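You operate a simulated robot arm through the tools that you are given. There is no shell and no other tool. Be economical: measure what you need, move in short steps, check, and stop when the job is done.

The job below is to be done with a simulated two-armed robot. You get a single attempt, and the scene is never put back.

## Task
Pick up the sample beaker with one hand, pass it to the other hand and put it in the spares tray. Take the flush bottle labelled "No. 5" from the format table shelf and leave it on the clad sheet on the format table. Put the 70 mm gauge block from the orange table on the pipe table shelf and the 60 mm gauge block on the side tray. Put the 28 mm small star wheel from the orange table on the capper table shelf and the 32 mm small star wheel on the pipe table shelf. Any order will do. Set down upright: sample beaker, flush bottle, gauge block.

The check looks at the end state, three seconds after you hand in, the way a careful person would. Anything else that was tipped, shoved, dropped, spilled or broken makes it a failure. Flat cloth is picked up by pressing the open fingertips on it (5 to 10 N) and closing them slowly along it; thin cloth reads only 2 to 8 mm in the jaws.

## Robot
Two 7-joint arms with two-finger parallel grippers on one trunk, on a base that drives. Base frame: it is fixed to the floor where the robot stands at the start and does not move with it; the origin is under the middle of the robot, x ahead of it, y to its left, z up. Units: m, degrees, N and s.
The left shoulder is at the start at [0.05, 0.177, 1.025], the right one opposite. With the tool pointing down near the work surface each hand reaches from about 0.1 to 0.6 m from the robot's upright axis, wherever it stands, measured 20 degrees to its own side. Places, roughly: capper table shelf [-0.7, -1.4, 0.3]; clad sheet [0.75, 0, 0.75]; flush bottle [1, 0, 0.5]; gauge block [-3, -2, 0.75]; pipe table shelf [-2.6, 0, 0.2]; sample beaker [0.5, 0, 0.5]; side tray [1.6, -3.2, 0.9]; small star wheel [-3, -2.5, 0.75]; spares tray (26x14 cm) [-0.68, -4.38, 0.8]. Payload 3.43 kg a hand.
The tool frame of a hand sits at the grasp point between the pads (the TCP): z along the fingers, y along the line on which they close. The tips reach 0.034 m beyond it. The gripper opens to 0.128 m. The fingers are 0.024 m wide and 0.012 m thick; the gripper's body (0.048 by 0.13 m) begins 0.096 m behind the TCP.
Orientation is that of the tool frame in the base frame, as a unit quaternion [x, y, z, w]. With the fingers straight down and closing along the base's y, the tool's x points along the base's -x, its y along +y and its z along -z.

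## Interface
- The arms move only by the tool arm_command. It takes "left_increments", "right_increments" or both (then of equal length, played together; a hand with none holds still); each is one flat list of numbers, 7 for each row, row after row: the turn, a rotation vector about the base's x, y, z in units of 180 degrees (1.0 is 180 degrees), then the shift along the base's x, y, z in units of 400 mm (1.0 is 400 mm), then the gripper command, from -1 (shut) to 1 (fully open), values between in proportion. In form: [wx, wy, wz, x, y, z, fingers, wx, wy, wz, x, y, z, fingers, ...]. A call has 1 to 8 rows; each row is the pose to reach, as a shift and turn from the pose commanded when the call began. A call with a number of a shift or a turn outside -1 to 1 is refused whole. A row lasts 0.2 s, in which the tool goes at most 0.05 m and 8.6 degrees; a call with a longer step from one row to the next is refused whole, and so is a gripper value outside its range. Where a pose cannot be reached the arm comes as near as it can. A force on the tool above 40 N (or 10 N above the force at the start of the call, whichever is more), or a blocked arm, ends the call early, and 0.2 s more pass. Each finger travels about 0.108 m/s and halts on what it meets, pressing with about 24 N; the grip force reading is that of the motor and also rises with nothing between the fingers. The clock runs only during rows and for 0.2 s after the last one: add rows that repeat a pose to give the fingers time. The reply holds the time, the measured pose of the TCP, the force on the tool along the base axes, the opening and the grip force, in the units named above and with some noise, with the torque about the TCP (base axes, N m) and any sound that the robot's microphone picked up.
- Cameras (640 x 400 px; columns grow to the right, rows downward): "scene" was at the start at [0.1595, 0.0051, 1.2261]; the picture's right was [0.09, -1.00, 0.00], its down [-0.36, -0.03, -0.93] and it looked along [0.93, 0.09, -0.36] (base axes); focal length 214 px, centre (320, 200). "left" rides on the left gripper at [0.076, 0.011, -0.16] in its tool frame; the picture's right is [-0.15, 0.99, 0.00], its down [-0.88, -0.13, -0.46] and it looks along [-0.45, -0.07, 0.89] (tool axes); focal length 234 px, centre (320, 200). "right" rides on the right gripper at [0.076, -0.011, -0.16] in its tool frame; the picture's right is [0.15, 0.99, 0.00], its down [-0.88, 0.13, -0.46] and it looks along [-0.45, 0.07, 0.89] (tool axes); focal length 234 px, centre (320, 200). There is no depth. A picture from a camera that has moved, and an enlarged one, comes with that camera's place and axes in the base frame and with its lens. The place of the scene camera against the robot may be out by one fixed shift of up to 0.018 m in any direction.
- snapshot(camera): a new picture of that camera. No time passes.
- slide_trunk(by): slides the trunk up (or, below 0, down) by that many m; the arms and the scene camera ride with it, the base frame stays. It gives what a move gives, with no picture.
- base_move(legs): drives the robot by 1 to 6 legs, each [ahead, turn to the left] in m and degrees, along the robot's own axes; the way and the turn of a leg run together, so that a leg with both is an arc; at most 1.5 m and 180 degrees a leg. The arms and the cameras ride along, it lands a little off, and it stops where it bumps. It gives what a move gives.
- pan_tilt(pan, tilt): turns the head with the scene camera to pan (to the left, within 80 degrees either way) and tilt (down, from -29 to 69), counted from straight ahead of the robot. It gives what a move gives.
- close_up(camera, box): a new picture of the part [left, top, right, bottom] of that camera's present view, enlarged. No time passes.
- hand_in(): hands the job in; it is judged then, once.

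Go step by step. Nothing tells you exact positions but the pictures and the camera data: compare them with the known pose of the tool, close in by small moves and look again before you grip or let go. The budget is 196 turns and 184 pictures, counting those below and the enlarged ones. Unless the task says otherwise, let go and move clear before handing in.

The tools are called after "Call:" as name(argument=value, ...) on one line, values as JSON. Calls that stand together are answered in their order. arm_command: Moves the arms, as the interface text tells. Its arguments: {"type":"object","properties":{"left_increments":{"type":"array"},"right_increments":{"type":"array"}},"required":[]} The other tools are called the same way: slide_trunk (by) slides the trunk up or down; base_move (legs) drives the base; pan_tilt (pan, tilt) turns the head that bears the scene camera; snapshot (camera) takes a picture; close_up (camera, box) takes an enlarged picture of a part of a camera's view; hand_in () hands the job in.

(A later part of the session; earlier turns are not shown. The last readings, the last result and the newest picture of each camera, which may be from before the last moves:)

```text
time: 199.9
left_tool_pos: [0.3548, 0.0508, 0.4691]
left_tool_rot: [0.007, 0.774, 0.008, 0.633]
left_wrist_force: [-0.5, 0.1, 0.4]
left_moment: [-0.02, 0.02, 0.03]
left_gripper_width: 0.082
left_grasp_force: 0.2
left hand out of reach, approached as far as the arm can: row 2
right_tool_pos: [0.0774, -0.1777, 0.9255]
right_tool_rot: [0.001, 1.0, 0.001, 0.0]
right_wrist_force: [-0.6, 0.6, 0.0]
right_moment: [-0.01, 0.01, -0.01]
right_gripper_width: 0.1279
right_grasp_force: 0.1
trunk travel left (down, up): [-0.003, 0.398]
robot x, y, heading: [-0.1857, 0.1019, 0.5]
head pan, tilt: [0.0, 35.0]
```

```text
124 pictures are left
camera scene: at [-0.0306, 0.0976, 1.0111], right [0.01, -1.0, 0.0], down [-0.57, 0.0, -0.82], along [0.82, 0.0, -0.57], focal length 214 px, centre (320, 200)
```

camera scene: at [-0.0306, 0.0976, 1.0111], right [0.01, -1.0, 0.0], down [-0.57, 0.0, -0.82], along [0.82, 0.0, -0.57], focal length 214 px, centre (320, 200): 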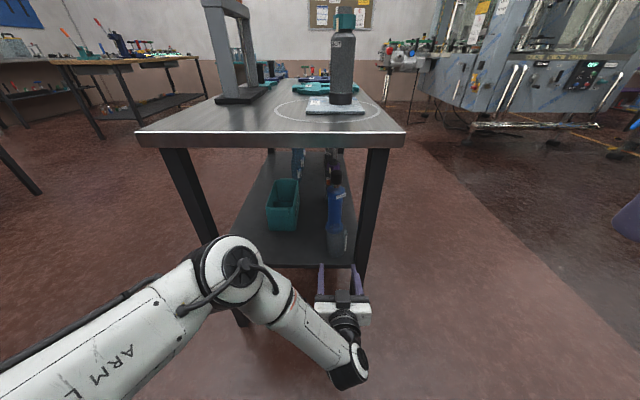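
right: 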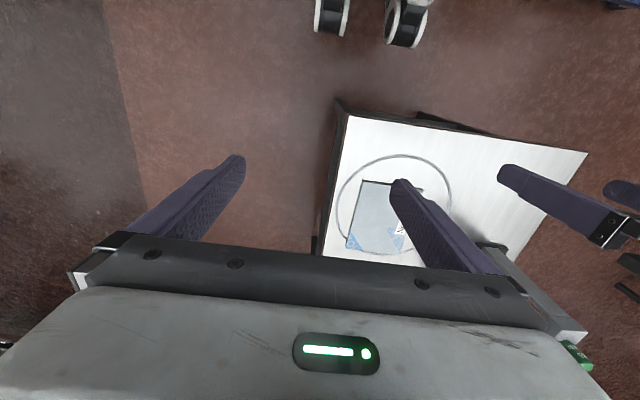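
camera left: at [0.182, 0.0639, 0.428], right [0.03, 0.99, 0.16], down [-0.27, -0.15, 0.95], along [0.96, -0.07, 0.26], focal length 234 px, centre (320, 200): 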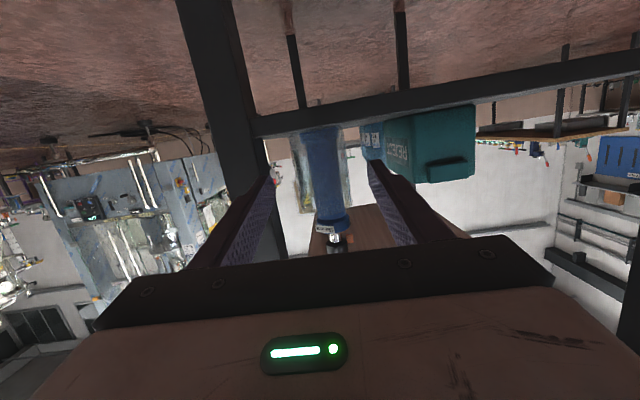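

Call:
arm_command(left_increments=[0, 0, 0, 0.06, 0.002, 0, 0.28, 0, 0, 0, 0.12, 0.002, 0, 0.28, 0, 0, 0, 0.17, 0.002, 0, 0.28])

Call:
snapshot(camera="left")

Call:
close_up(camera="scene", box=[290, 200, 390, 300])

```text
time: 200.7
left_tool_pos: [0.4207, 0.0473, 0.4772]
left_tool_rot: [0.008, 0.774, 0.007, 0.633]
left_wrist_force: [-0.5, -0.6, -0.4]
left_moment: [-0.02, -0.01, 0.01]
left_gripper_width: 0.0818
left_grasp_force: 0.1
left hand out of reach, approached as far as the arm can: row 2, 3
right_tool_pos: [0.0776, -0.178, 0.9241]
right_tool_rot: [0.001, 1.0, 0.001, -0.001]
right_wrist_force: [-0.5, -0.2, 0.5]
right_moment: [-0.02, 0.0, -0.02]
right_gripper_width: 0.1282
right_grasp_force: 0.0
trunk travel left (down, up): [-0.003, 0.398]
robot x, y, heading: [-0.1854, 0.101, 0.3]
head pan, tilt: [0.0, 35.0]
```

```text
123 pictures are left
camera left: at [0.2483, 0.0597, 0.4349], right [0.03, 0.99, 0.16], down [-0.27, -0.15, 0.95], along [0.96, -0.07, 0.26], focal length 234 px, centre (320, 200)
```

left: 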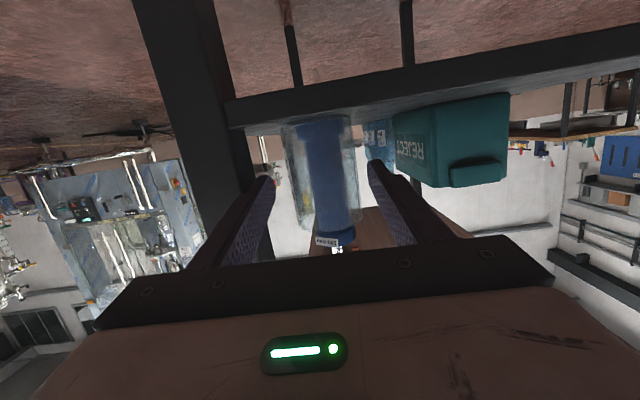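

```text
4.00 times, centred on (340, 250) of scene
camera zoom: at [-0.0306, 0.0976, 1.011], right [0.01, -1.0, 0.0], down [-0.57, 0.0, -0.82], along [0.82, 0.0, -0.57], focal length 858 px, centre (240, 0)
```

zoom: 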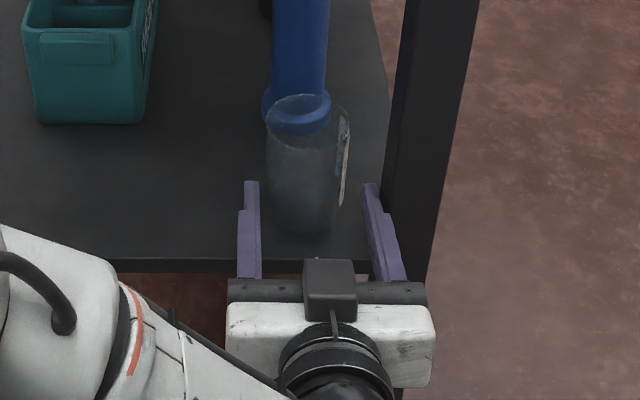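

The reach ends here, so I use the base for the last 6 cm.

Call:
base_move(legs=[[0.035, 0]])

Call:
snapshot(camera="left")

Call:
close_up(camera="scene", box=[290, 200, 390, 300])

```text
time: 201.6
left_tool_pos: [0.4552, 0.0489, 0.4774]
left_tool_rot: [0.007, 0.774, 0.008, 0.633]
left_wrist_force: [0.3, 0.4, 0.4]
left_moment: [-0.03, -0.02, -0.03]
left_gripper_width: 0.0819
left_grasp_force: 0.0
right_tool_pos: [0.1122, -0.1786, 0.9242]
right_tool_rot: [0.001, 1.0, 0.002, 0.0]
right_wrist_force: [0.2, -0.4, 0.4]
right_moment: [0.01, -0.01, -0.02]
right_gripper_width: 0.1283
right_grasp_force: 0.1
trunk travel left (down, up): [-0.003, 0.398]
robot x, y, heading: [-0.1498, 0.1023, 0.4]
head pan, tilt: [0.0, 35.0]
```

```text
121 pictures are left
camera left: at [0.2832, 0.06, 0.435], right [0.03, 0.99, 0.16], down [-0.27, -0.15, 0.95], along [0.96, -0.07, 0.26], focal length 234 px, centre (320, 200)
```

left: 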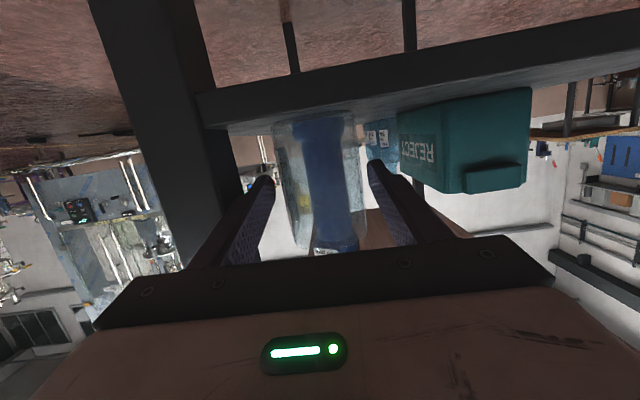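

```text
4.00 times, centred on (340, 250) of scene
camera zoom: at [0.0044, 0.0978, 1.011], right [0.01, -1.0, 0.0], down [-0.57, 0.0, -0.82], along [0.82, 0.0, -0.57], focal length 858 px, centre (240, 0)
```

zoom: 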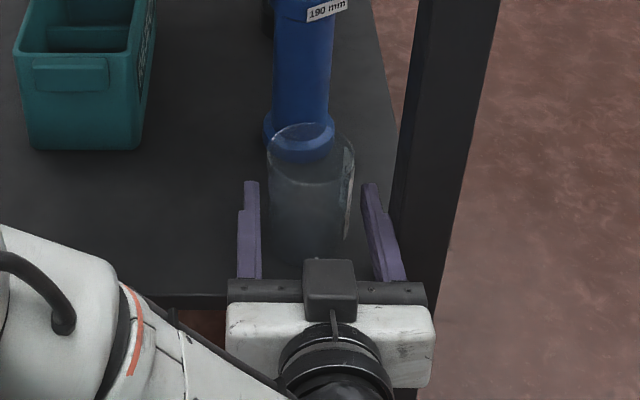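

Call:
base_move(legs=[[0.028, 0]])

Call:
snapshot(camera="left")

```text
time: 202.4
left_tool_pos: [0.4843, 0.0466, 0.4762]
left_tool_rot: [0.007, 0.774, 0.008, 0.633]
left_wrist_force: [-0.7, -0.7, 0.5]
left_moment: [-0.02, -0.01, -0.03]
left_gripper_width: 0.082
left_grasp_force: 0.1
right_tool_pos: [0.1418, -0.1777, 0.9248]
right_tool_rot: [0.0, 1.0, 0.002, 0.0]
right_wrist_force: [0.2, 0.2, 0.0]
right_moment: [-0.01, -0.01, 0.02]
right_gripper_width: 0.1284
right_grasp_force: 0.1
trunk travel left (down, up): [-0.003, 0.398]
robot x, y, heading: [-0.1206, 0.0984, 0.6]
head pan, tilt: [0.0, 35.0]
```

```text
119 pictures are left
camera left: at [0.3114, 0.0602, 0.435], right [0.03, 0.99, 0.16], down [-0.27, -0.15, 0.95], along [0.96, -0.07, 0.26], focal length 234 px, centre (320, 200)
```

left: 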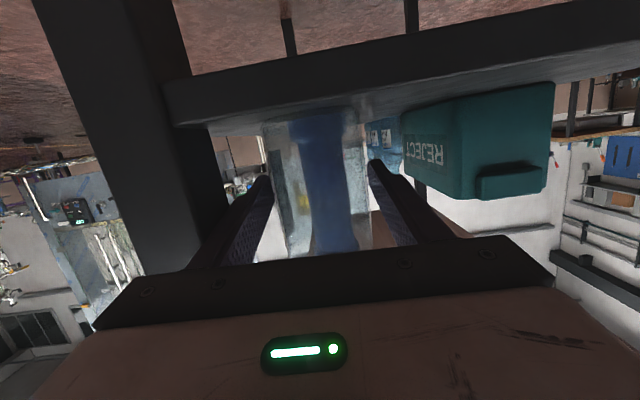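

Call:
arm_command(left_increments=[0, 0, 0, 0, 0, 0, 0.1, 0, 0, 0, 0, 0, 0, 0, 0, 0, 0, 0, 0, 0, -0.2, 0, 0, 0, 0, 0, 0, -0.4, 0, 0, 0, 0, 0, 0, -0.4])

Call:
snapshot(camera="left")

```text
time: 203.6
left_tool_pos: [0.4831, 0.0471, 0.4778]
left_tool_rot: [0.006, 0.773, 0.008, 0.634]
left_wrist_force: [0.1, -0.6, 0.8]
left_moment: [-0.1, 0.0, 0.01]
left_gripper_width: 0.0645
left_grasp_force: 24.1
right_tool_pos: [0.1408, -0.1779, 0.9246]
right_tool_rot: [0.001, 1.0, 0.002, 0.0]
right_wrist_force: [0.3, -0.4, 0.2]
right_moment: [-0.01, 0.03, -0.01]
right_gripper_width: 0.1279
right_grasp_force: 0.1
trunk travel left (down, up): [-0.003, 0.398]
robot x, y, heading: [-0.1249, 0.0999, 0.0]
head pan, tilt: [0.0, 35.0]
```

```text
118 pictures are left
camera left: at [0.3114, 0.0601, 0.4351], right [0.03, 0.99, 0.16], down [-0.27, -0.15, 0.95], along [0.96, -0.07, 0.26], focal length 234 px, centre (320, 200)
```

left: 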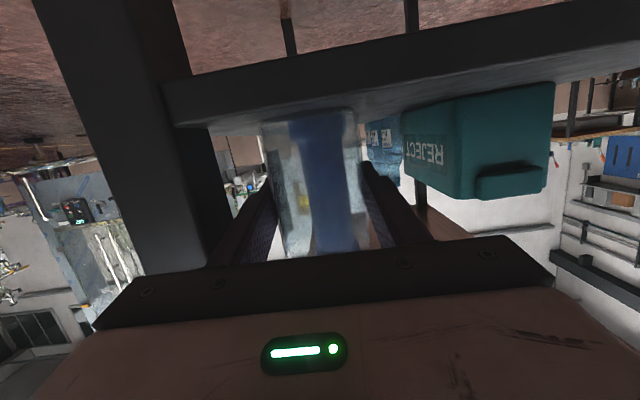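

Gripped at 64 mm. I lift 3 cm with the trunk and back out.

Call:
slide_trunk(by=0.03)

Call:
base_move(legs=[[-0.5, 0]])

Call:
snapshot(camera="scene")

```text
time: 204.3
left_tool_pos: [0.4837, 0.048, 0.5076]
left_tool_rot: [0.007, 0.773, 0.007, 0.634]
left_wrist_force: [-2.2, 1.4, 5.1]
left_moment: [-0.06, 0.18, -0.04]
left_gripper_width: 0.0641
left_grasp_force: 24.0
right_tool_pos: [0.1406, -0.1769, 0.9558]
right_tool_rot: [0.001, 1.0, 0.001, 0.0]
right_wrist_force: [0.4, 0.4, -0.7]
right_moment: [0.03, -0.02, -0.02]
right_gripper_width: 0.1278
right_grasp_force: 0.0
trunk travel left (down, up): [-0.033, 0.368]
robot x, y, heading: [-0.1225, 0.1005, 0.2]
head pan, tilt: [0.0, 35.0]
```

```text
time: 207.3
left_tool_pos: [-0.0106, 0.0473, 0.5052]
left_tool_rot: [0.005, 0.774, 0.009, 0.633]
left_wrist_force: [0.3, -0.3, -0.4]
left_moment: [0.02, -0.02, -0.03]
left_gripper_width: 0.0643
left_grasp_force: 24.1
right_tool_pos: [-0.352, -0.1802, 0.9543]
right_tool_rot: [-0.003, 1.0, 0.002, 0.0]
right_wrist_force: [0.8, -0.3, 0.0]
right_moment: [-0.03, 0.0, -0.02]
right_gripper_width: 0.1278
right_grasp_force: 0.1
trunk travel left (down, up): [-0.033, 0.368]
robot x, y, heading: [-0.6187, 0.0977, 0.9]
head pan, tilt: [0.0, 35.0]
```

```text
117 pictures are left
camera scene: at [-0.4625, 0.0947, 1.041], right [0.01, -1.0, 0.0], down [-0.57, -0.01, -0.82], along [0.82, 0.01, -0.57], focal length 214 px, centre (320, 200)
```

scene: 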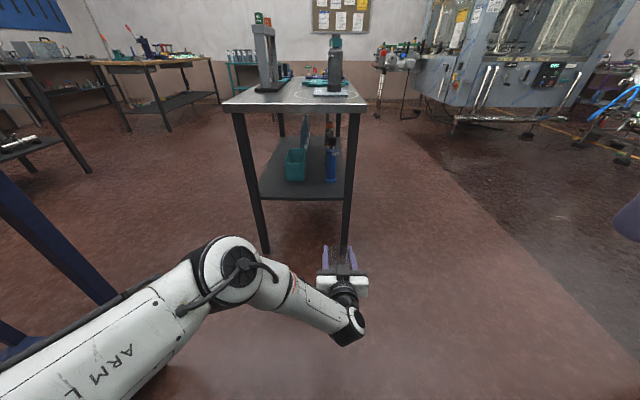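

Call:
snapshot(camera="left")

Call:
close_up(camera="scene", box=[290, 225, 390, 325])

Call:
pan_tilt(pan=60, tilt=35)

Call:
snapshot(camera="scene")

```text
116 pictures are left
camera left: at [-0.1835, 0.0587, 0.4649], right [0.02, 0.99, 0.16], down [-0.27, -0.15, 0.95], along [0.96, -0.07, 0.26], focal length 234 px, centre (320, 200)
```

left: 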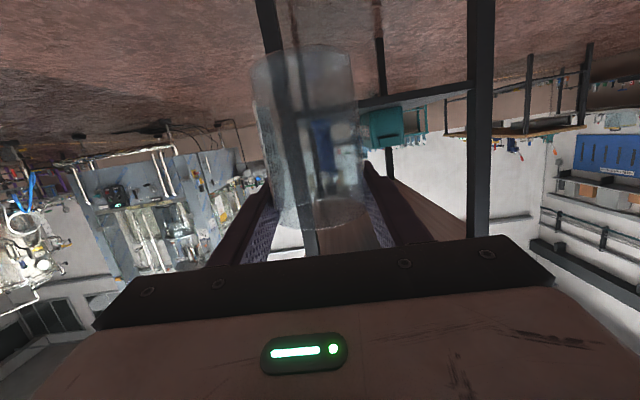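

```text
4.00 times, centred on (340, 275) of scene
camera zoom: at [-0.4625, 0.0947, 1.041], right [0.01, -1.0, 0.0], down [-0.57, -0.01, -0.82], along [0.82, 0.01, -0.57], focal length 858 px, centre (240, -100)
```

zoom: 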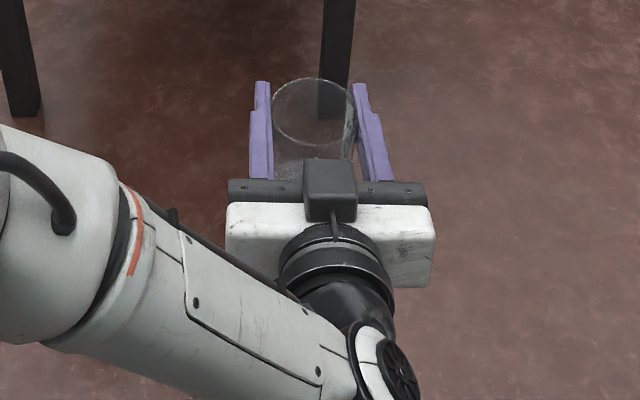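

```text
time: 208.6
left_tool_pos: [-0.0118, 0.0478, 0.5077]
left_tool_rot: [0.005, 0.775, 0.009, 0.632]
left_wrist_force: [0.4, -0.4, -0.1]
left_moment: [-0.01, -0.03, -0.02]
left_gripper_width: 0.0643
left_grasp_force: 23.3
right_tool_pos: [-0.3519, -0.1792, 0.9536]
right_tool_rot: [-0.003, 1.0, 0.002, 0.0]
right_wrist_force: [0.7, -0.1, -0.7]
right_moment: [0.0, 0.01, 0.02]
right_gripper_width: 0.128
right_grasp_force: 0.0
trunk travel left (down, up): [-0.033, 0.368]
robot x, y, heading: [-0.6205, 0.0979, 0.6]
head pan, tilt: [60.0, 35.0]
```

```text
114 pictures are left
camera scene: at [-0.5074, 0.1703, 1.041], right [0.87, -0.49, 0.0], down [-0.28, -0.5, -0.82], along [0.4, 0.71, -0.57], focal length 214 px, centre (320, 200)
```

scene: 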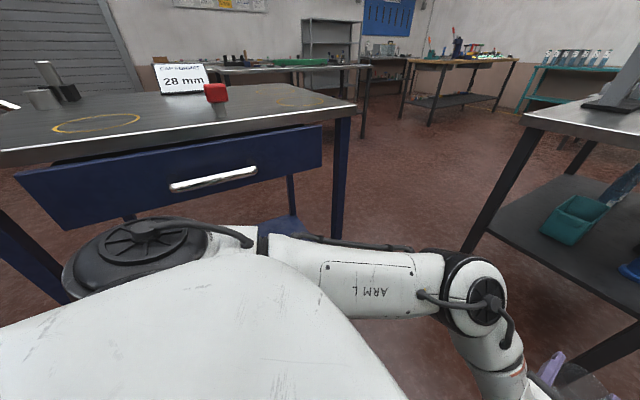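

The beaker is held. I bring the left hand back and up a little, and turn the right hand a quarter turn above for the hand-over.

Call:
arm_command(left_increments=[0, 0, 0, -0.03, 0, 0.03, -0.4, 0, 0, 0, -0.06, 0, 0.06, -0.4, 0, 0, 0, -0.09, 0, 0.09, -0.4, 0, 0, 0, -0.12, 0, 0.12, -0.4, 0, 0, 0, -0.15, 0, 0.15, -0.4, 0, 0, 0, -0.18, 0, 0.18, -0.4, 0, 0, 0, -0.21, 0, 0.21, -0.4, 0, 0, 0, -0.25, 0, 0.25, -0.4], right_increments=[0, 0, 0.046, 0.02, 0.02, 0, 1, 0, 0, 0.092, 0.05, 0.05, 0, 1, 0, 0, 0.138, 0.1, 0.1, 0, 1, 0, 0, 0.184, 0.15, 0.15, 0, 1, 0, 0, 0.23, 0.2, 0.2, 0, 1, 0, 0, 0.276, 0.25, 0.25, 0, 1, 0, 0, 0.322, 0.3, 0.3, 0, 1, 0, 0, 0.368, 0.35, 0.35, 0, 1])

```text
time: 210.4
left_tool_pos: [-0.1084, 0.0493, 0.6077]
left_tool_rot: [0.003, 0.774, 0.011, 0.633]
left_wrist_force: [0.8, -0.7, -1.1]
left_moment: [0.01, 0.02, 0.01]
left_gripper_width: 0.0643
left_grasp_force: 24.1
right_tool_pos: [-0.2455, -0.0193, 0.931]
right_tool_rot: [-0.547, 0.837, 0.001, 0.001]
right_wrist_force: [-0.8, 0.4, 0.2]
right_moment: [0.02, 0.02, -0.02]
right_gripper_width: 0.1281
right_grasp_force: 0.0
right hand out of reach, approached as far as the arm can: row 7, 8
trunk travel left (down, up): [-0.033, 0.368]
robot x, y, heading: [-0.6209, 0.0978, 0.7]
head pan, tilt: [60.0, 35.0]
```

Call:
arm_command(right_increments=[0, 0, 0.03, 0.04, 0.03, -0.07, 0.8, 0, 0, 0.06, 0.1, 0.06, -0.14, 0.6, 0, 0, 0.09, 0.17, 0.1, -0.2, 0.5, 0, 0, 0.12, 0.24, 0.14, -0.26, 0.5, 0, 0, 0.132, 0.3, 0.16, -0.32, 0.5, 0, 0, 0.132, 0.36, 0.17, -0.36, 0.5])

Call:
pan_tilt(pan=0, tilt=40)

Call:
snapshot(camera="scene")

Call:
snapshot(camera="right")

```text
time: 211.6
left_tool_pos: [-0.1096, 0.0529, 0.6046]
left_tool_rot: [0.006, 0.775, 0.013, 0.632]
left_wrist_force: [-0.4, -0.5, -0.2]
left_moment: [0.02, -0.01, 0.0]
left_gripper_width: 0.0642
left_grasp_force: 24.0
right_tool_pos: [-0.2731, 0.0698, 0.7895]
right_tool_rot: [-0.706, 0.708, -0.004, -0.001]
right_wrist_force: [-0.1, 0.3, 0.5]
right_moment: [0.0, 0.0, -0.02]
right_gripper_width: 0.0958
right_grasp_force: 0.0
right hand out of reach, approached as far as the arm can: row 1, 2, 3, 4, 5, 6
trunk travel left (down, up): [-0.033, 0.368]
robot x, y, heading: [-0.6127, 0.0956, 0.6]
head pan, tilt: [60.0, 35.0]
stopped in row 6 (right hand): the force on the tool passed its limit (the readings are from after the stop); the commanded pose is now the measured one
```

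```text
time: 212.9
left_tool_pos: [-0.1098, 0.0531, 0.6058]
left_tool_rot: [0.005, 0.774, 0.014, 0.632]
left_wrist_force: [0.3, 0.7, -1.1]
left_moment: [-0.03, -0.01, 0.02]
left_gripper_width: 0.0644
left_grasp_force: 23.9
right_tool_pos: [-0.2744, 0.068, 0.7901]
right_tool_rot: [-0.706, 0.708, -0.003, 0.0]
right_wrist_force: [0.6, -0.3, -0.2]
right_moment: [-0.01, 0.0, -0.02]
right_gripper_width: 0.0959
right_grasp_force: 0.0
trunk travel left (down, up): [-0.033, 0.368]
robot x, y, heading: [-0.6191, 0.0952, 0.4]
head pan, tilt: [0.0, 40.0]
```

```text
113 pictures are left
camera scene: at [-0.4656, 0.0947, 1.0335], right [0.01, -1.0, 0.0], down [-0.64, -0.01, -0.77], along [0.77, 0.01, -0.64], focal length 214 px, centre (320, 200)
```

scene: 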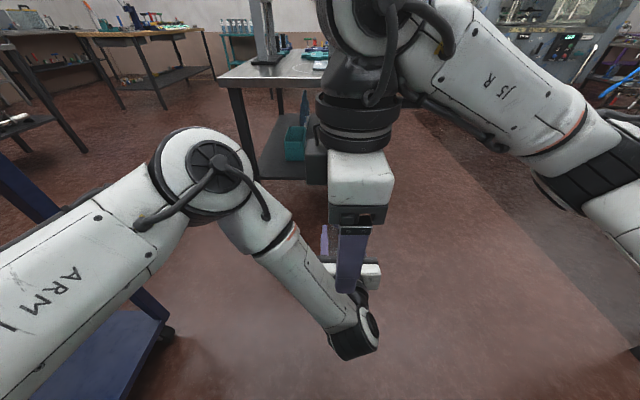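

```text
112 pictures are left
camera right: at [-0.2623, -0.0063, 0.9497], right [-0.99, -0.14, 0.0], down [-0.13, 0.88, 0.45], along [-0.06, 0.45, -0.89], focal length 234 px, centre (320, 200)
```

right: 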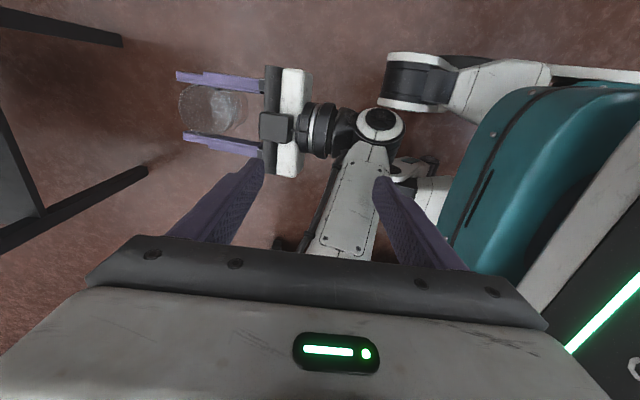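

The quarter turn limits the right arm, so I turn it back and will grip the rim above the left fingers instead.

Call:
arm_command(right_increments=[0, 0, -0.02, -0.02, -0.03, 0.06, 0.7, 0, 0, -0.066, -0.02, -0.06, 0.1, 0.7, 0, 0, -0.112, -0.02, -0.06, 0.13, 0.7, 0, 0, -0.158, -0.02, -0.06, 0.13, 0.7, 0, 0, -0.204, -0.02, -0.06, 0.13, 0.7, 0, 0, -0.25, -0.02, -0.06, 0.13, 0.7, 0, 0, -0.296, -0.02, -0.06, 0.13, 0.7, 0, 0, -0.342, -0.02, -0.06, 0.13, 0.7])

Call:
arm_command(right_increments=[0, 0, -0.046, 0.05, 0, 0, 0.7, 0, 0, -0.092, 0.12, 0, 0, 0.7, 0, 0, -0.138, 0.2, 0, 0, 0.7, 0, 0, -0.158, 0.28, 0.02, 0, 0.7, 0, 0, -0.158, 0.36, 0.03, -0.05, 0.7, 0, 0, -0.158, 0.44, 0.03, -0.1, 0.7])

Call:
snapshot(camera="right")

```text
time: 214.7
left_tool_pos: [-0.1096, 0.052, 0.6042]
left_tool_rot: [0.006, 0.774, 0.013, 0.633]
left_wrist_force: [0.3, 0.2, -0.2]
left_moment: [0.01, 0.01, 0.01]
left_gripper_width: 0.0642
left_grasp_force: 23.8
right_tool_pos: [-0.2831, 0.045, 0.8429]
right_tool_rot: [-0.242, 0.97, -0.002, -0.003]
right_wrist_force: [-0.7, 0.2, -0.3]
right_moment: [-0.02, 0.0, 0.02]
right_gripper_width: 0.1085
right_grasp_force: 0.0
trunk travel left (down, up): [-0.033, 0.368]
robot x, y, heading: [-0.614, 0.0974, 0.8]
head pan, tilt: [0.0, 40.0]
```

```text
time: 216.1
left_tool_pos: [-0.1096, 0.0519, 0.6049]
left_tool_rot: [0.006, 0.775, 0.013, 0.632]
left_wrist_force: [0.4, 0.1, -1.5]
left_moment: [0.0, -0.02, 0.02]
left_gripper_width: 0.0641
left_grasp_force: 23.9
right_tool_pos: [-0.1061, 0.0564, 0.8027]
right_tool_rot: [0.002, 1.0, -0.001, -0.003]
right_wrist_force: [1.7, -0.2, -0.2]
right_moment: [0.01, -0.03, -0.02]
right_gripper_width: 0.1089
right_grasp_force: 0.0
trunk travel left (down, up): [-0.033, 0.368]
robot x, y, heading: [-0.6166, 0.097, 0.5]
head pan, tilt: [0.0, 40.0]
```

```text
111 pictures are left
camera right: at [-0.1803, 0.0456, 0.9628], right [-0.14, 0.99, 0.0], down [0.88, 0.13, 0.45], along [0.45, 0.06, -0.89], focal length 234 px, centre (320, 200)
```

right: 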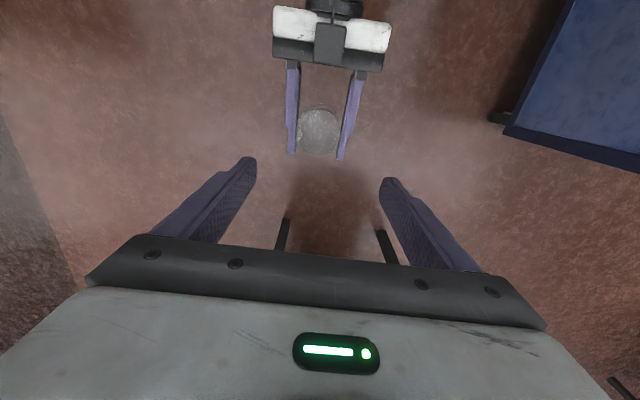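

Call:
close_up(camera="right", box=[260, 60, 380, 180])

Call:
snapshot(camera="left")

```text
3.33 times, centred on (320, 120) of right
camera zoom: at [-0.1803, 0.0456, 0.9628], right [-0.14, 0.99, 0.0], down [0.88, 0.13, 0.45], along [0.45, 0.06, -0.89], focal length 781 px, centre (320, 467)
```

zoom: 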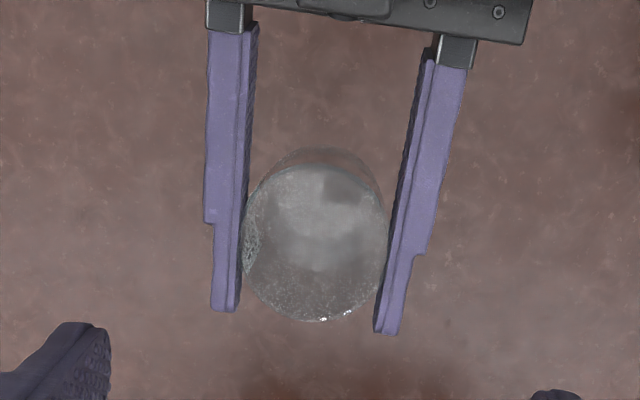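

```text
109 pictures are left
camera left: at [-0.2817, 0.0631, 0.5636], right [0.02, 0.99, 0.17], down [-0.27, -0.16, 0.95], along [0.96, -0.07, 0.26], focal length 234 px, centre (320, 200)
```

left: 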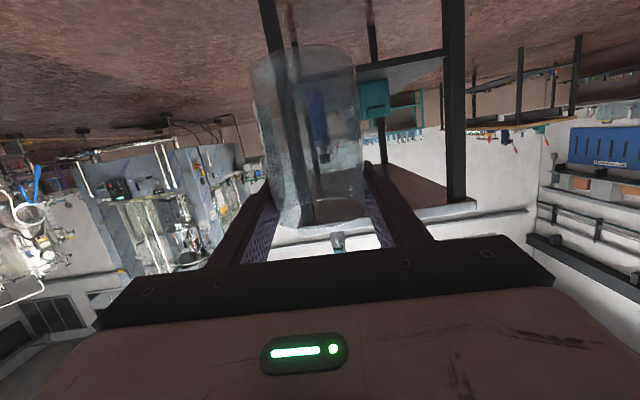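

The beaker is actually held near its rim (rim z≈0.62, bottom ≈0.52). I'll turn the left hand to point to the right, so the right hand can come down with its fingers across and grip lower.

Call:
arm_command(left_increments=[0, 0, -0.045, 0, 0, 0, -0.4, 0, 0, -0.09, 0, 0, 0, -0.4, 0, 0, -0.135, 0, 0, 0, -0.4, 0, 0, -0.18, 0, 0, 0, -0.4, 0, 0, -0.225, 0, 0, 0, -0.4, 0, 0, -0.27, 0, 0, 0, -0.4, 0, 0, -0.315, 0, 0, 0, -0.4, 0, 0, -0.36, 0, 0, 0, -0.4], right_increments=[0, 0, 0, -0.08, -0.08, 0.02, 0.7, 0, 0, 0, -0.16, -0.16, 0.04, 0.7, 0, 0, 0, -0.24, -0.24, 0.06, 0.7, 0, 0, 0, -0.32, -0.32, 0.08, 0.7, 0, 0, 0, -0.4, -0.4, 0.1, 0.7, 0, 0, 0, -0.4, -0.4, 0.1, 0.7, 0, 0, 0, -0.4, -0.4, 0.1, 0.7, 0, 0, 0, -0.4, -0.4, 0.1, 0.7])

Call:
arm_command(left_increments=[0, 0, -0.045, 0, 0, 0, -0.4, 0, 0, -0.09, 0, 0, 0, -0.4, 0, 0, -0.135, 0, 0, 0, -0.4])

Call:
snapshot(camera="scene")

```text
time: 217.9
left_tool_pos: [-0.1206, 0.0224, 0.6372]
left_tool_rot: [0.171, 0.813, -0.129, 0.541]
left_wrist_force: [-0.9, -0.2, 0.2]
left_moment: [0.0, -0.02, -0.01]
left_gripper_width: 0.0644
left_grasp_force: 24.2
left hand out of reach, approached as far as the arm can: row 2, 3, 4, 5, 6, 7, 8
right_tool_pos: [-0.2653, -0.1041, 0.8408]
right_tool_rot: [0.002, 1.0, -0.002, -0.003]
right_wrist_force: [0.3, -0.1, -0.6]
right_moment: [0.0, 0.02, -0.03]
right_gripper_width: 0.1086
right_grasp_force: 0.1
trunk travel left (down, up): [-0.033, 0.368]
robot x, y, heading: [-0.6144, 0.0998, 0.6]
head pan, tilt: [0.0, 40.0]
```

```text
time: 218.7
left_tool_pos: [-0.151, -0.0407, 0.6454]
left_tool_rot: [0.254, 0.819, -0.178, 0.482]
left_wrist_force: [-0.6, -0.2, -0.8]
left_moment: [0.01, -0.05, 0.05]
left_gripper_width: 0.0644
left_grasp_force: 24.1
left hand out of reach, approached as far as the arm can: row 1, 2, 3
right_tool_pos: [-0.2662, -0.1021, 0.8399]
right_tool_rot: [0.001, 1.0, -0.003, -0.002]
right_wrist_force: [-0.7, 0.6, 1.1]
right_moment: [0.01, -0.02, 0.01]
right_gripper_width: 0.1086
right_grasp_force: 0.1
trunk travel left (down, up): [-0.033, 0.368]
robot x, y, heading: [-0.6186, 0.0932, 0.7]
head pan, tilt: [0.0, 40.0]
```

```text
108 pictures are left
camera scene: at [-0.4654, 0.0951, 1.0334], right [0.01, -1.0, 0.0], down [-0.64, -0.01, -0.77], along [0.77, 0.01, -0.64], focal length 214 px, centre (320, 200)
```

scene: 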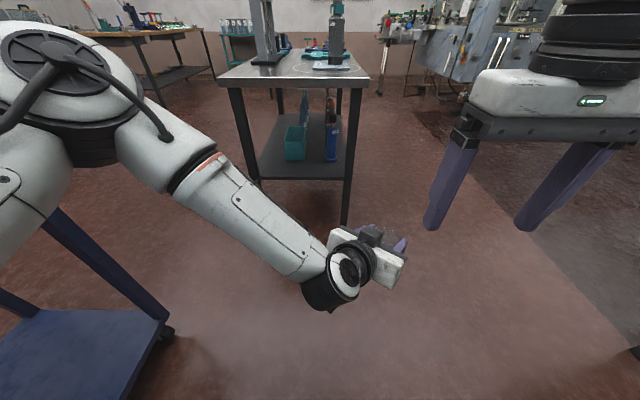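

The left hand tilts when I turn it, so that way is poor. I put it back to pointing forward and test turning the right hand the other way.

Call:
arm_command(left_increments=[0, 0, 0, 0, 0.08, -0.01, -0.4, 0, 0, 0, 0.03, 0.16, -0.02, -0.4], right_increments=[0, 0, -0.045, 0, 0, 0, 0.7, 0, 0, -0.09, 0, 0, 0, 0.7])

Call:
arm_command(right_increments=[0, 0, -0.045, 0, 0, 0, 0.7, 0, 0, -0.09, 0, 0, 0, 0.7, 0, 0, -0.135, 0, 0, 0, 0.7, 0, 0, -0.18, 0, 0, 0, 0.7, 0, 0, -0.225, 0, 0, 0, 0.7, 0, 0, -0.27, 0, 0, 0, 0.7, 0, 0, -0.315, 0, 0, 0, 0.7, 0, 0, -0.36, 0, 0, 0, 0.7])

```text
time: 219.3
left_tool_pos: [-0.1518, -0.0041, 0.6627]
left_tool_rot: [0.254, 0.822, -0.181, 0.477]
left_wrist_force: [-0.2, 0.5, -1.1]
left_moment: [0.03, -0.02, 0.06]
left_gripper_width: 0.0643
left_grasp_force: 24.0
left hand out of reach, approached as far as the arm can: row 1, 2
right_tool_pos: [-0.2672, -0.1036, 0.8411]
right_tool_rot: [0.143, 0.99, -0.001, -0.003]
right_wrist_force: [0.5, 0.3, 0.4]
right_moment: [0.06, 0.03, -0.05]
right_gripper_width: 0.1087
right_grasp_force: 0.1
trunk travel left (down, up): [-0.033, 0.368]
robot x, y, heading: [-0.6157, 0.0987, 0.7]
head pan, tilt: [0.0, 40.0]
```

```text
time: 221.1
left_tool_pos: [-0.1505, -0.0039, 0.6622]
left_tool_rot: [0.252, 0.822, -0.181, 0.477]
left_wrist_force: [1.7, 0.0, -0.6]
left_moment: [-0.03, -0.05, 0.01]
left_gripper_width: 0.0644
left_grasp_force: 24.1
right_tool_pos: [-0.267, -0.1021, 0.8422]
right_tool_rot: [0.652, 0.758, 0.0, -0.003]
right_wrist_force: [-1.2, -0.8, 0.6]
right_moment: [-0.01, -0.01, 0.03]
right_gripper_width: 0.109
right_grasp_force: 0.1
trunk travel left (down, up): [-0.033, 0.368]
robot x, y, heading: [-0.6195, 0.1002, 0.6]
head pan, tilt: [0.0, 40.0]
```

The right hand does reach a quarter turn this way. I restore the left hand's forward pose and bring the right hand above the beaker.

Call:
arm_command(left_increments=[-0.0006, -0.0167, 0.0338, 0.017, 0.023, -0.024, -0.4, -0.0012, -0.0335, 0.0675, 0.034, 0.046, -0.048, -0.4, -0.0017, -0.0502, 0.1013, 0.05, 0.068, -0.071, -0.4, -0.0023, -0.067, 0.135, 0.067, 0.09, -0.095, -0.4, -0.0029, -0.0837, 0.1688, 0.083, 0.113, -0.118, -0.4, -0.0035, -0.1004, 0.2026, 0.1, 0.135, -0.142, -0.4], right_increments=[0, 0, -0.02, 0, 0, 0.02, 0.5, 0, 0, -0.045, 0, 0, 0.02, 0.5, 0, 0, -0.045, 0, 0, 0.02, 0.5, 0, 0, -0.045, 0.05, 0.05, 0.02, 0.5, 0, 0, -0.045, 0.13, 0.13, 0, 0.5, 0, 0, -0.045, 0.2, 0.2, 0, 0.5])

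Call:
arm_command(right_increments=[0, 0, 0, 0.07, 0.07, -0.02, 0.5, 0, 0, 0, 0.15, 0.13, -0.04, 0.5, 0, 0, 0, 0.22, 0.18, -0.06, 0.5])

Call:
snapshot(camera="right")

```text
time: 222.5
left_tool_pos: [-0.1101, 0.049, 0.6043]
left_tool_rot: [0.005, 0.772, 0.019, 0.635]
left_wrist_force: [0.3, 0.2, -1.0]
left_moment: [0.01, 0.02, -0.02]
left_gripper_width: 0.0643
left_grasp_force: 24.0
left hand out of reach, approached as far as the arm can: row 1
right_tool_pos: [-0.185, -0.0225, 0.8425]
right_tool_rot: [0.703, 0.712, 0.001, -0.004]
right_wrist_force: [-0.6, 0.1, -0.2]
right_moment: [0.0, 0.0, -0.01]
right_gripper_width: 0.0959
right_grasp_force: 0.1
trunk travel left (down, up): [-0.033, 0.368]
robot x, y, heading: [-0.6208, 0.0974, 0.9]
head pan, tilt: [0.0, 40.0]
```

```text
time: 223.3
left_tool_pos: [-0.1102, 0.0487, 0.6041]
left_tool_rot: [0.006, 0.773, 0.019, 0.634]
left_wrist_force: [-0.3, -0.2, -1.1]
left_moment: [0.02, 0.0, 0.04]
left_gripper_width: 0.0644
left_grasp_force: 24.0
right_tool_pos: [-0.0977, 0.0498, 0.8171]
right_tool_rot: [0.703, 0.711, 0.0, -0.003]
right_wrist_force: [0.0, -0.9, 0.8]
right_moment: [0.04, 0.01, 0.01]
right_gripper_width: 0.0961
right_grasp_force: 0.0
trunk travel left (down, up): [-0.033, 0.368]
robot x, y, heading: [-0.6208, 0.0936, 0.6]
head pan, tilt: [0.0, 40.0]
```

```text
107 pictures are left
camera right: at [-0.1082, 0.1253, 0.977], right [0.99, 0.16, 0.0], down [0.14, -0.88, 0.45], along [0.07, -0.45, -0.89], focal length 234 px, centre (320, 200)
```

right: 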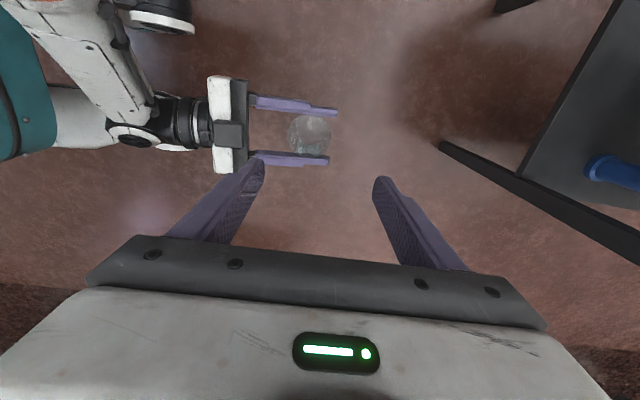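

The fingers straddle the beaker with no overlap; I descend in two stages.

Call:
arm_command(right_increments=[0, 0, 0, -0.028, -0.003, -0.06, 0.45, 0, 0, 0, -0.028, -0.003, -0.14, 0.45, 0, 0, 0, -0.028, -0.003, -0.22, 0.45, 0, 0, 0, -0.028, -0.003, -0.3, 0.45])

Call:
snapshot(camera="right")

Call:
snapshot(camera="scene")

```text
time: 224.3
left_tool_pos: [-0.11, 0.0492, 0.6044]
left_tool_rot: [0.006, 0.773, 0.018, 0.634]
left_wrist_force: [-0.2, 0.6, -0.7]
left_moment: [-0.01, -0.01, -0.01]
left_gripper_width: 0.0641
left_grasp_force: 24.3
right_tool_pos: [-0.108, 0.0476, 0.6975]
right_tool_rot: [0.702, 0.712, 0.001, -0.003]
right_wrist_force: [-1.0, 0.8, 0.1]
right_moment: [0.01, 0.01, 0.01]
right_gripper_width: 0.0928
right_grasp_force: 0.1
trunk travel left (down, up): [-0.033, 0.368]
robot x, y, heading: [-0.6205, 0.0959, 0.8]
head pan, tilt: [0.0, 40.0]
```

```text
106 pictures are left
camera right: at [-0.1187, 0.1225, 0.8563], right [0.99, 0.16, 0.0], down [0.14, -0.88, 0.45], along [0.07, -0.45, -0.89], focal length 234 px, centre (320, 200)
```

right: 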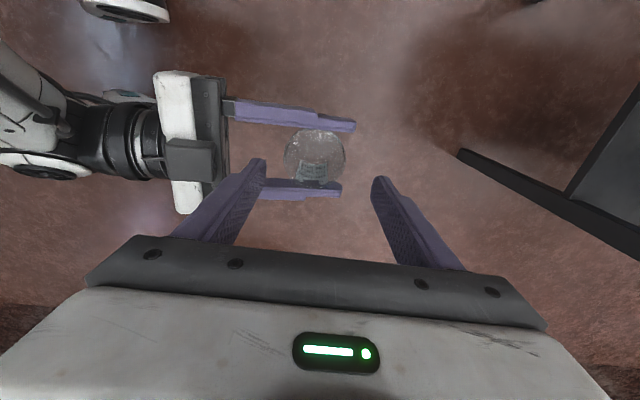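

```text
105 pictures are left
camera scene: at [-0.4656, 0.0946, 1.0335], right [0.01, -1.0, 0.0], down [-0.64, -0.01, -0.77], along [0.77, 0.01, -0.64], focal length 214 px, centre (320, 200)
```

scene: 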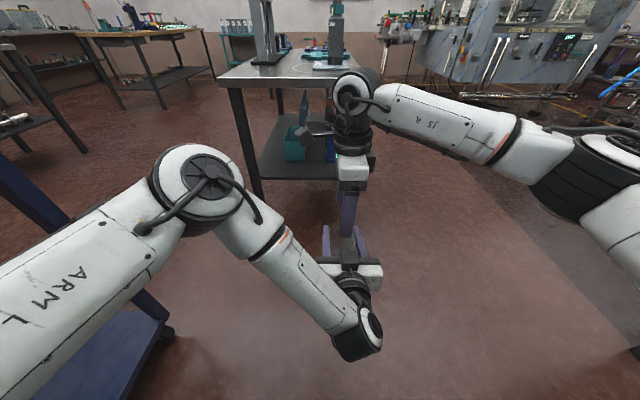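

Call:
arm_command(right_increments=[0, 0, 0, 0, 0, -0.08, 0.45, 0, 0, 0, 0, 0, -0.16, 0.45, 0, 0, 0, 0, 0, -0.24, 0.45, 0, 0, 0, 0, 0, -0.32, 0.45])

Call:
snapshot(camera="right")

Call:
snapshot(camera="left")

```text
time: 225.3
left_tool_pos: [-0.1098, 0.0488, 0.6048]
left_tool_rot: [0.006, 0.773, 0.019, 0.634]
left_wrist_force: [0.2, 0.5, -0.8]
left_moment: [-0.01, -0.02, -0.02]
left_gripper_width: 0.0644
left_grasp_force: 24.5
right_tool_pos: [-0.1105, 0.0481, 0.5697]
right_tool_rot: [0.703, 0.712, 0.001, -0.003]
right_wrist_force: [0.2, 0.2, 0.2]
right_moment: [-0.03, -0.01, 0.01]
right_gripper_width: 0.0926
right_grasp_force: 0.1
trunk travel left (down, up): [-0.033, 0.368]
robot x, y, heading: [-0.6181, 0.0949, 0.9]
head pan, tilt: [0.0, 40.0]
```

```text
104 pictures are left
camera right: at [-0.1204, 0.1238, 0.7297], right [0.99, 0.16, 0.0], down [0.14, -0.88, 0.45], along [0.07, -0.45, -0.89], focal length 234 px, centre (320, 200)
```

right: 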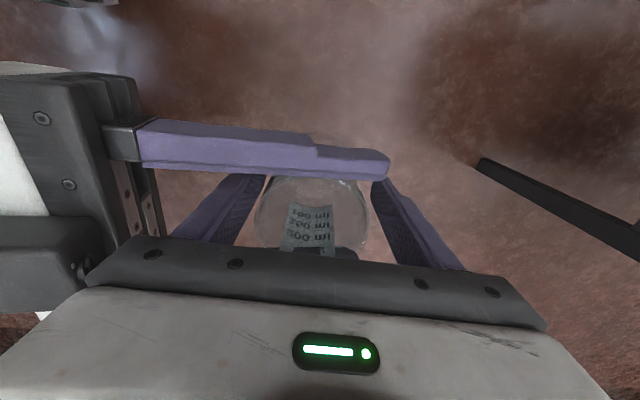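

```text
103 pictures are left
camera left: at [-0.2823, 0.0587, 0.5621], right [0.01, 0.98, 0.18], down [-0.27, -0.17, 0.95], along [0.96, -0.06, 0.27], focal length 234 px, centre (320, 200)
```

left: 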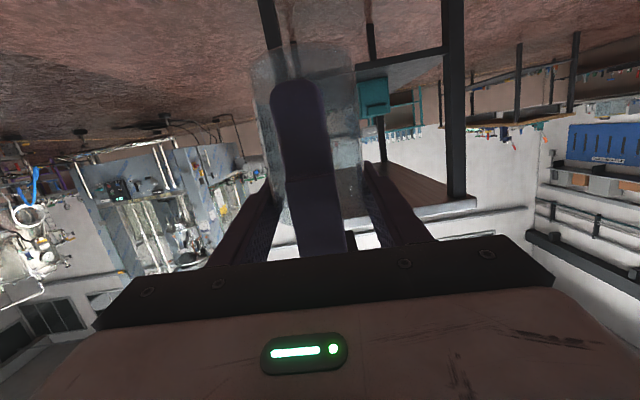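

Well placed. I close the right hand on the beaker.

Call:
arm_command(right_increments=[0, 0, 0, 0, 0, 0, 0.2, 0, 0, 0, 0, 0, 0, 0, 0, 0, 0, 0, 0, 0, -0.2, 0, 0, 0, 0, 0, 0, -0.4, 0, 0, 0, 0, 0, 0, -0.4])

```text
time: 226.5
left_tool_pos: [-0.1095, 0.0489, 0.6057]
left_tool_rot: [0.005, 0.772, 0.019, 0.636]
left_wrist_force: [17.5, -1.2, -2.2]
left_moment: [0.06, -0.02, 0.06]
left_gripper_width: 0.0643
left_grasp_force: 24.1
right_tool_pos: [-0.111, 0.0504, 0.5701]
right_tool_rot: [0.702, 0.712, 0.0, -0.003]
right_wrist_force: [-16.4, -0.1, 1.8]
right_moment: [-0.03, -0.61, -0.05]
right_gripper_width: 0.0672
right_grasp_force: 23.7
trunk travel left (down, up): [-0.033, 0.368]
robot x, y, heading: [-0.6169, 0.0962, 0.5]
head pan, tilt: [0.0, 40.0]
```

Call:
arm_command(right_increments=[0, 0, 0, -0.005, 0, 0, -0.4, 0, 0, 0, -0.008, 0, 0, -0.4, 0, 0, 0, -0.008, 0, 0, -0.5])

```text
time: 227.3
left_tool_pos: [-0.1104, 0.0466, 0.6062]
left_tool_rot: [0.007, 0.773, 0.017, 0.634]
left_wrist_force: [-0.2, -3.5, 9.5]
left_moment: [0.07, -0.56, 0.1]
left_gripper_width: 0.0642
left_grasp_force: 24.1
right_tool_pos: [-0.1114, 0.047, 0.5696]
right_tool_rot: [0.703, 0.711, 0.001, -0.003]
right_wrist_force: [1.0, 3.8, -9.2]
right_moment: [-0.23, 0.59, -0.09]
right_gripper_width: 0.0672
right_grasp_force: 24.0
trunk travel left (down, up): [-0.033, 0.368]
robot x, y, heading: [-0.6159, 0.0974, 0.9]
head pan, tilt: [0.0, 40.0]
```

Call:
arm_command(left_increments=[0, 0, 0, 0, 0, 0, -0.1, 0, 0, 0, 0, 0, 0, 0.2, 0, 0, 0, 0, 0, 0, 0.4, 0, 0, 0, 0, 0, 0, 0.4, 0, 0, 0, -0.06, 0, 0.01, 0.4, 0, 0, 0, -0.13, 0, 0.025, 0.4, 0, 0, 0, -0.2, 0, 0.035, 0.4, 0, 0, 0, -0.26, 0, 0.045, 0.4])

Call:
snapshot(camera="right")

Call:
snapshot(camera="scene")

```text
time: 229.1
left_tool_pos: [-0.1969, 0.0648, 0.627]
left_tool_rot: [-0.014, 0.773, 0.03, 0.634]
left_wrist_force: [0.4, 0.2, -1.2]
left_moment: [0.02, 0.03, 0.0]
left_gripper_width: 0.0897
left_grasp_force: 0.0
left hand out of reach, approached as far as the arm can: row 8
right_tool_pos: [-0.1124, 0.0475, 0.5705]
right_tool_rot: [0.703, 0.711, 0.0, -0.003]
right_wrist_force: [-0.9, -0.3, -0.4]
right_moment: [0.0, -0.01, -0.02]
right_gripper_width: 0.0667
right_grasp_force: 23.8
trunk travel left (down, up): [-0.033, 0.368]
robot x, y, heading: [-0.619, 0.0957, 0.7]
head pan, tilt: [0.0, 40.0]
```

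```text
102 pictures are left
camera right: at [-0.123, 0.1225, 0.7298], right [0.99, 0.16, 0.0], down [0.14, -0.88, 0.45], along [0.07, -0.45, -0.89], focal length 234 px, centre (320, 200)
```

right: 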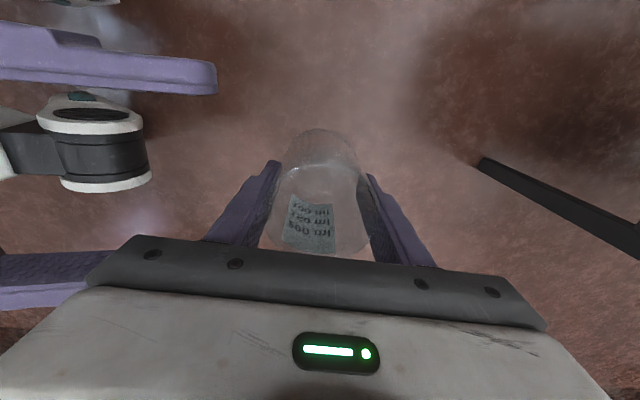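

```text
101 pictures are left
camera scene: at [-0.4655, 0.0946, 1.0335], right [0.01, -1.0, 0.0], down [-0.64, -0.01, -0.77], along [0.77, 0.01, -0.64], focal length 214 px, centre (320, 200)
```

scene: 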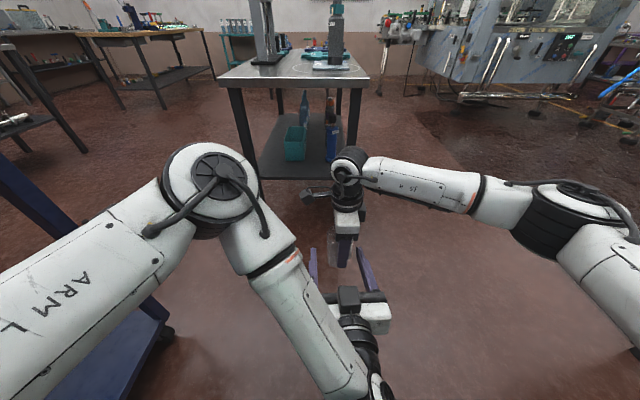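

The hand-over worked. I lift the right hand and fold the left arm back to pointing down.

Call:
arm_command(right_increments=[0, 0, 0, 0, -0.05, 0.08, -0.5, 0, 0, 0, 0, -0.1, 0.16, -0.5, 0, 0, 0, 0, -0.15, 0.24, -0.5, 0, 0, 0, 0, -0.2, 0.32, -0.5, 0, 0, 0, 0, -0.25, 0.4, -0.5, 0, 0, 0, 0, -0.25, 0.48, -0.5])

Call:
arm_command(left_increments=[0, 0.045, 0, 0, 0.05, 0.1, 0.4, 0, 0.09, 0, 0, 0.1, 0.2, 0.4, 0, 0.135, 0, 0, 0.15, 0.3, 0.4, 0, 0.18, 0, 0, 0.2, 0.4, 0.4, 0, 0.225, 0, 0, 0.25, 0.5, 0.4, 0, 0.27, 0, 0, 0.3, 0.6, 0.4, 0, 0.315, 0, 0, 0.35, 0.7, 0.4, 0, 0.36, 0, 0, 0.4, 0.8, 0.4])

Call:
snapshot(camera="scene")

```text
time: 229.8
left_tool_pos: [-0.1966, 0.0586, 0.6283]
left_tool_rot: [-0.016, 0.771, 0.014, 0.636]
left_wrist_force: [-7.1, -19.6, 4.4]
left_moment: [-0.09, -0.01, -1.1]
left_gripper_width: 0.1007
left_grasp_force: 9.6
right_tool_pos: [-0.1162, 0.0213, 0.6306]
right_tool_rot: [0.699, 0.714, 0.011, -0.012]
right_wrist_force: [7.3, 19.3, -4.8]
right_moment: [-0.06, -0.3, -0.79]
right_gripper_width: 0.0662
right_grasp_force: 24.0
trunk travel left (down, up): [-0.033, 0.368]
robot x, y, heading: [-0.6171, 0.0972, 0.5]
head pan, tilt: [0.0, 40.0]
stopped in row 3 (left hand): the force on the tool passed its limit (the readings are from after the stop); the commanded pose is now the measured one
```

```text
time: 230.1
left_tool_pos: [-0.2008, 0.0606, 0.6407]
left_tool_rot: [-0.005, 0.796, 0.014, 0.606]
left_wrist_force: [3.0, -11.0, -2.2]
left_moment: [0.09, 0.12, -0.25]
left_gripper_width: 0.0958
left_grasp_force: 5.5
right_tool_pos: [-0.1208, 0.0255, 0.6336]
right_tool_rot: [0.697, 0.717, 0.011, -0.019]
right_wrist_force: [-2.4, 10.6, 0.1]
right_moment: [-0.1, -0.01, -0.52]
right_gripper_width: 0.0664
right_grasp_force: 24.2
trunk travel left (down, up): [-0.033, 0.368]
robot x, y, heading: [-0.6185, 0.0991, 0.5]
head pan, tilt: [0.0, 40.0]
stopped in row 1 (left hand): the force on the tool passed its limit (the readings are from after the stop); the commanded pose is now the measured one
```

```text
100 pictures are left
camera scene: at [-0.4651, 0.0945, 1.0333], right [0.01, -1.0, 0.0], down [-0.64, -0.01, -0.77], along [0.77, 0.01, -0.64], focal length 214 px, centre (320, 200)
```

scene: 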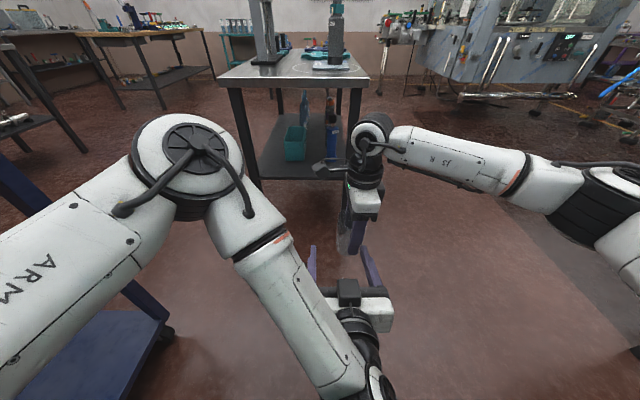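

I moved sideways too early and the fingers touched. I undo that sideways shift and go straight up.

Call:
arm_command(right_increments=[0, 0, 0, 0.01, 0.03, 0, -0.5, 0, 0, 0, 0.02, 0.065, 0, -0.5])

Call:
snapshot(camera="right")

```text
time: 230.7
left_tool_pos: [-0.2002, 0.0636, 0.6412]
left_tool_rot: [-0.006, 0.795, 0.017, 0.607]
left_wrist_force: [0.1, -0.6, -0.6]
left_moment: [0.01, 0.03, 0.01]
left_gripper_width: 0.0892
left_grasp_force: 0.1
right_tool_pos: [-0.1111, 0.0482, 0.6332]
right_tool_rot: [0.699, 0.715, 0.01, -0.016]
right_wrist_force: [-0.2, 0.0, -0.9]
right_moment: [0.0, 0.01, -0.02]
right_gripper_width: 0.0662
right_grasp_force: 24.4
trunk travel left (down, up): [-0.033, 0.368]
robot x, y, heading: [-0.6155, 0.0974, 1.0]
head pan, tilt: [0.0, 40.0]
```

```text
99 pictures are left
camera right: at [-0.1213, 0.1181, 0.7964], right [0.99, 0.17, 0.0], down [0.16, -0.89, 0.42], along [0.07, -0.42, -0.91], focal length 234 px, centre (320, 200)
```

right: 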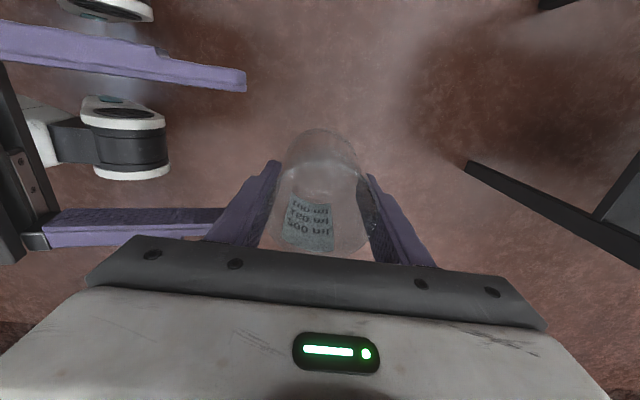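

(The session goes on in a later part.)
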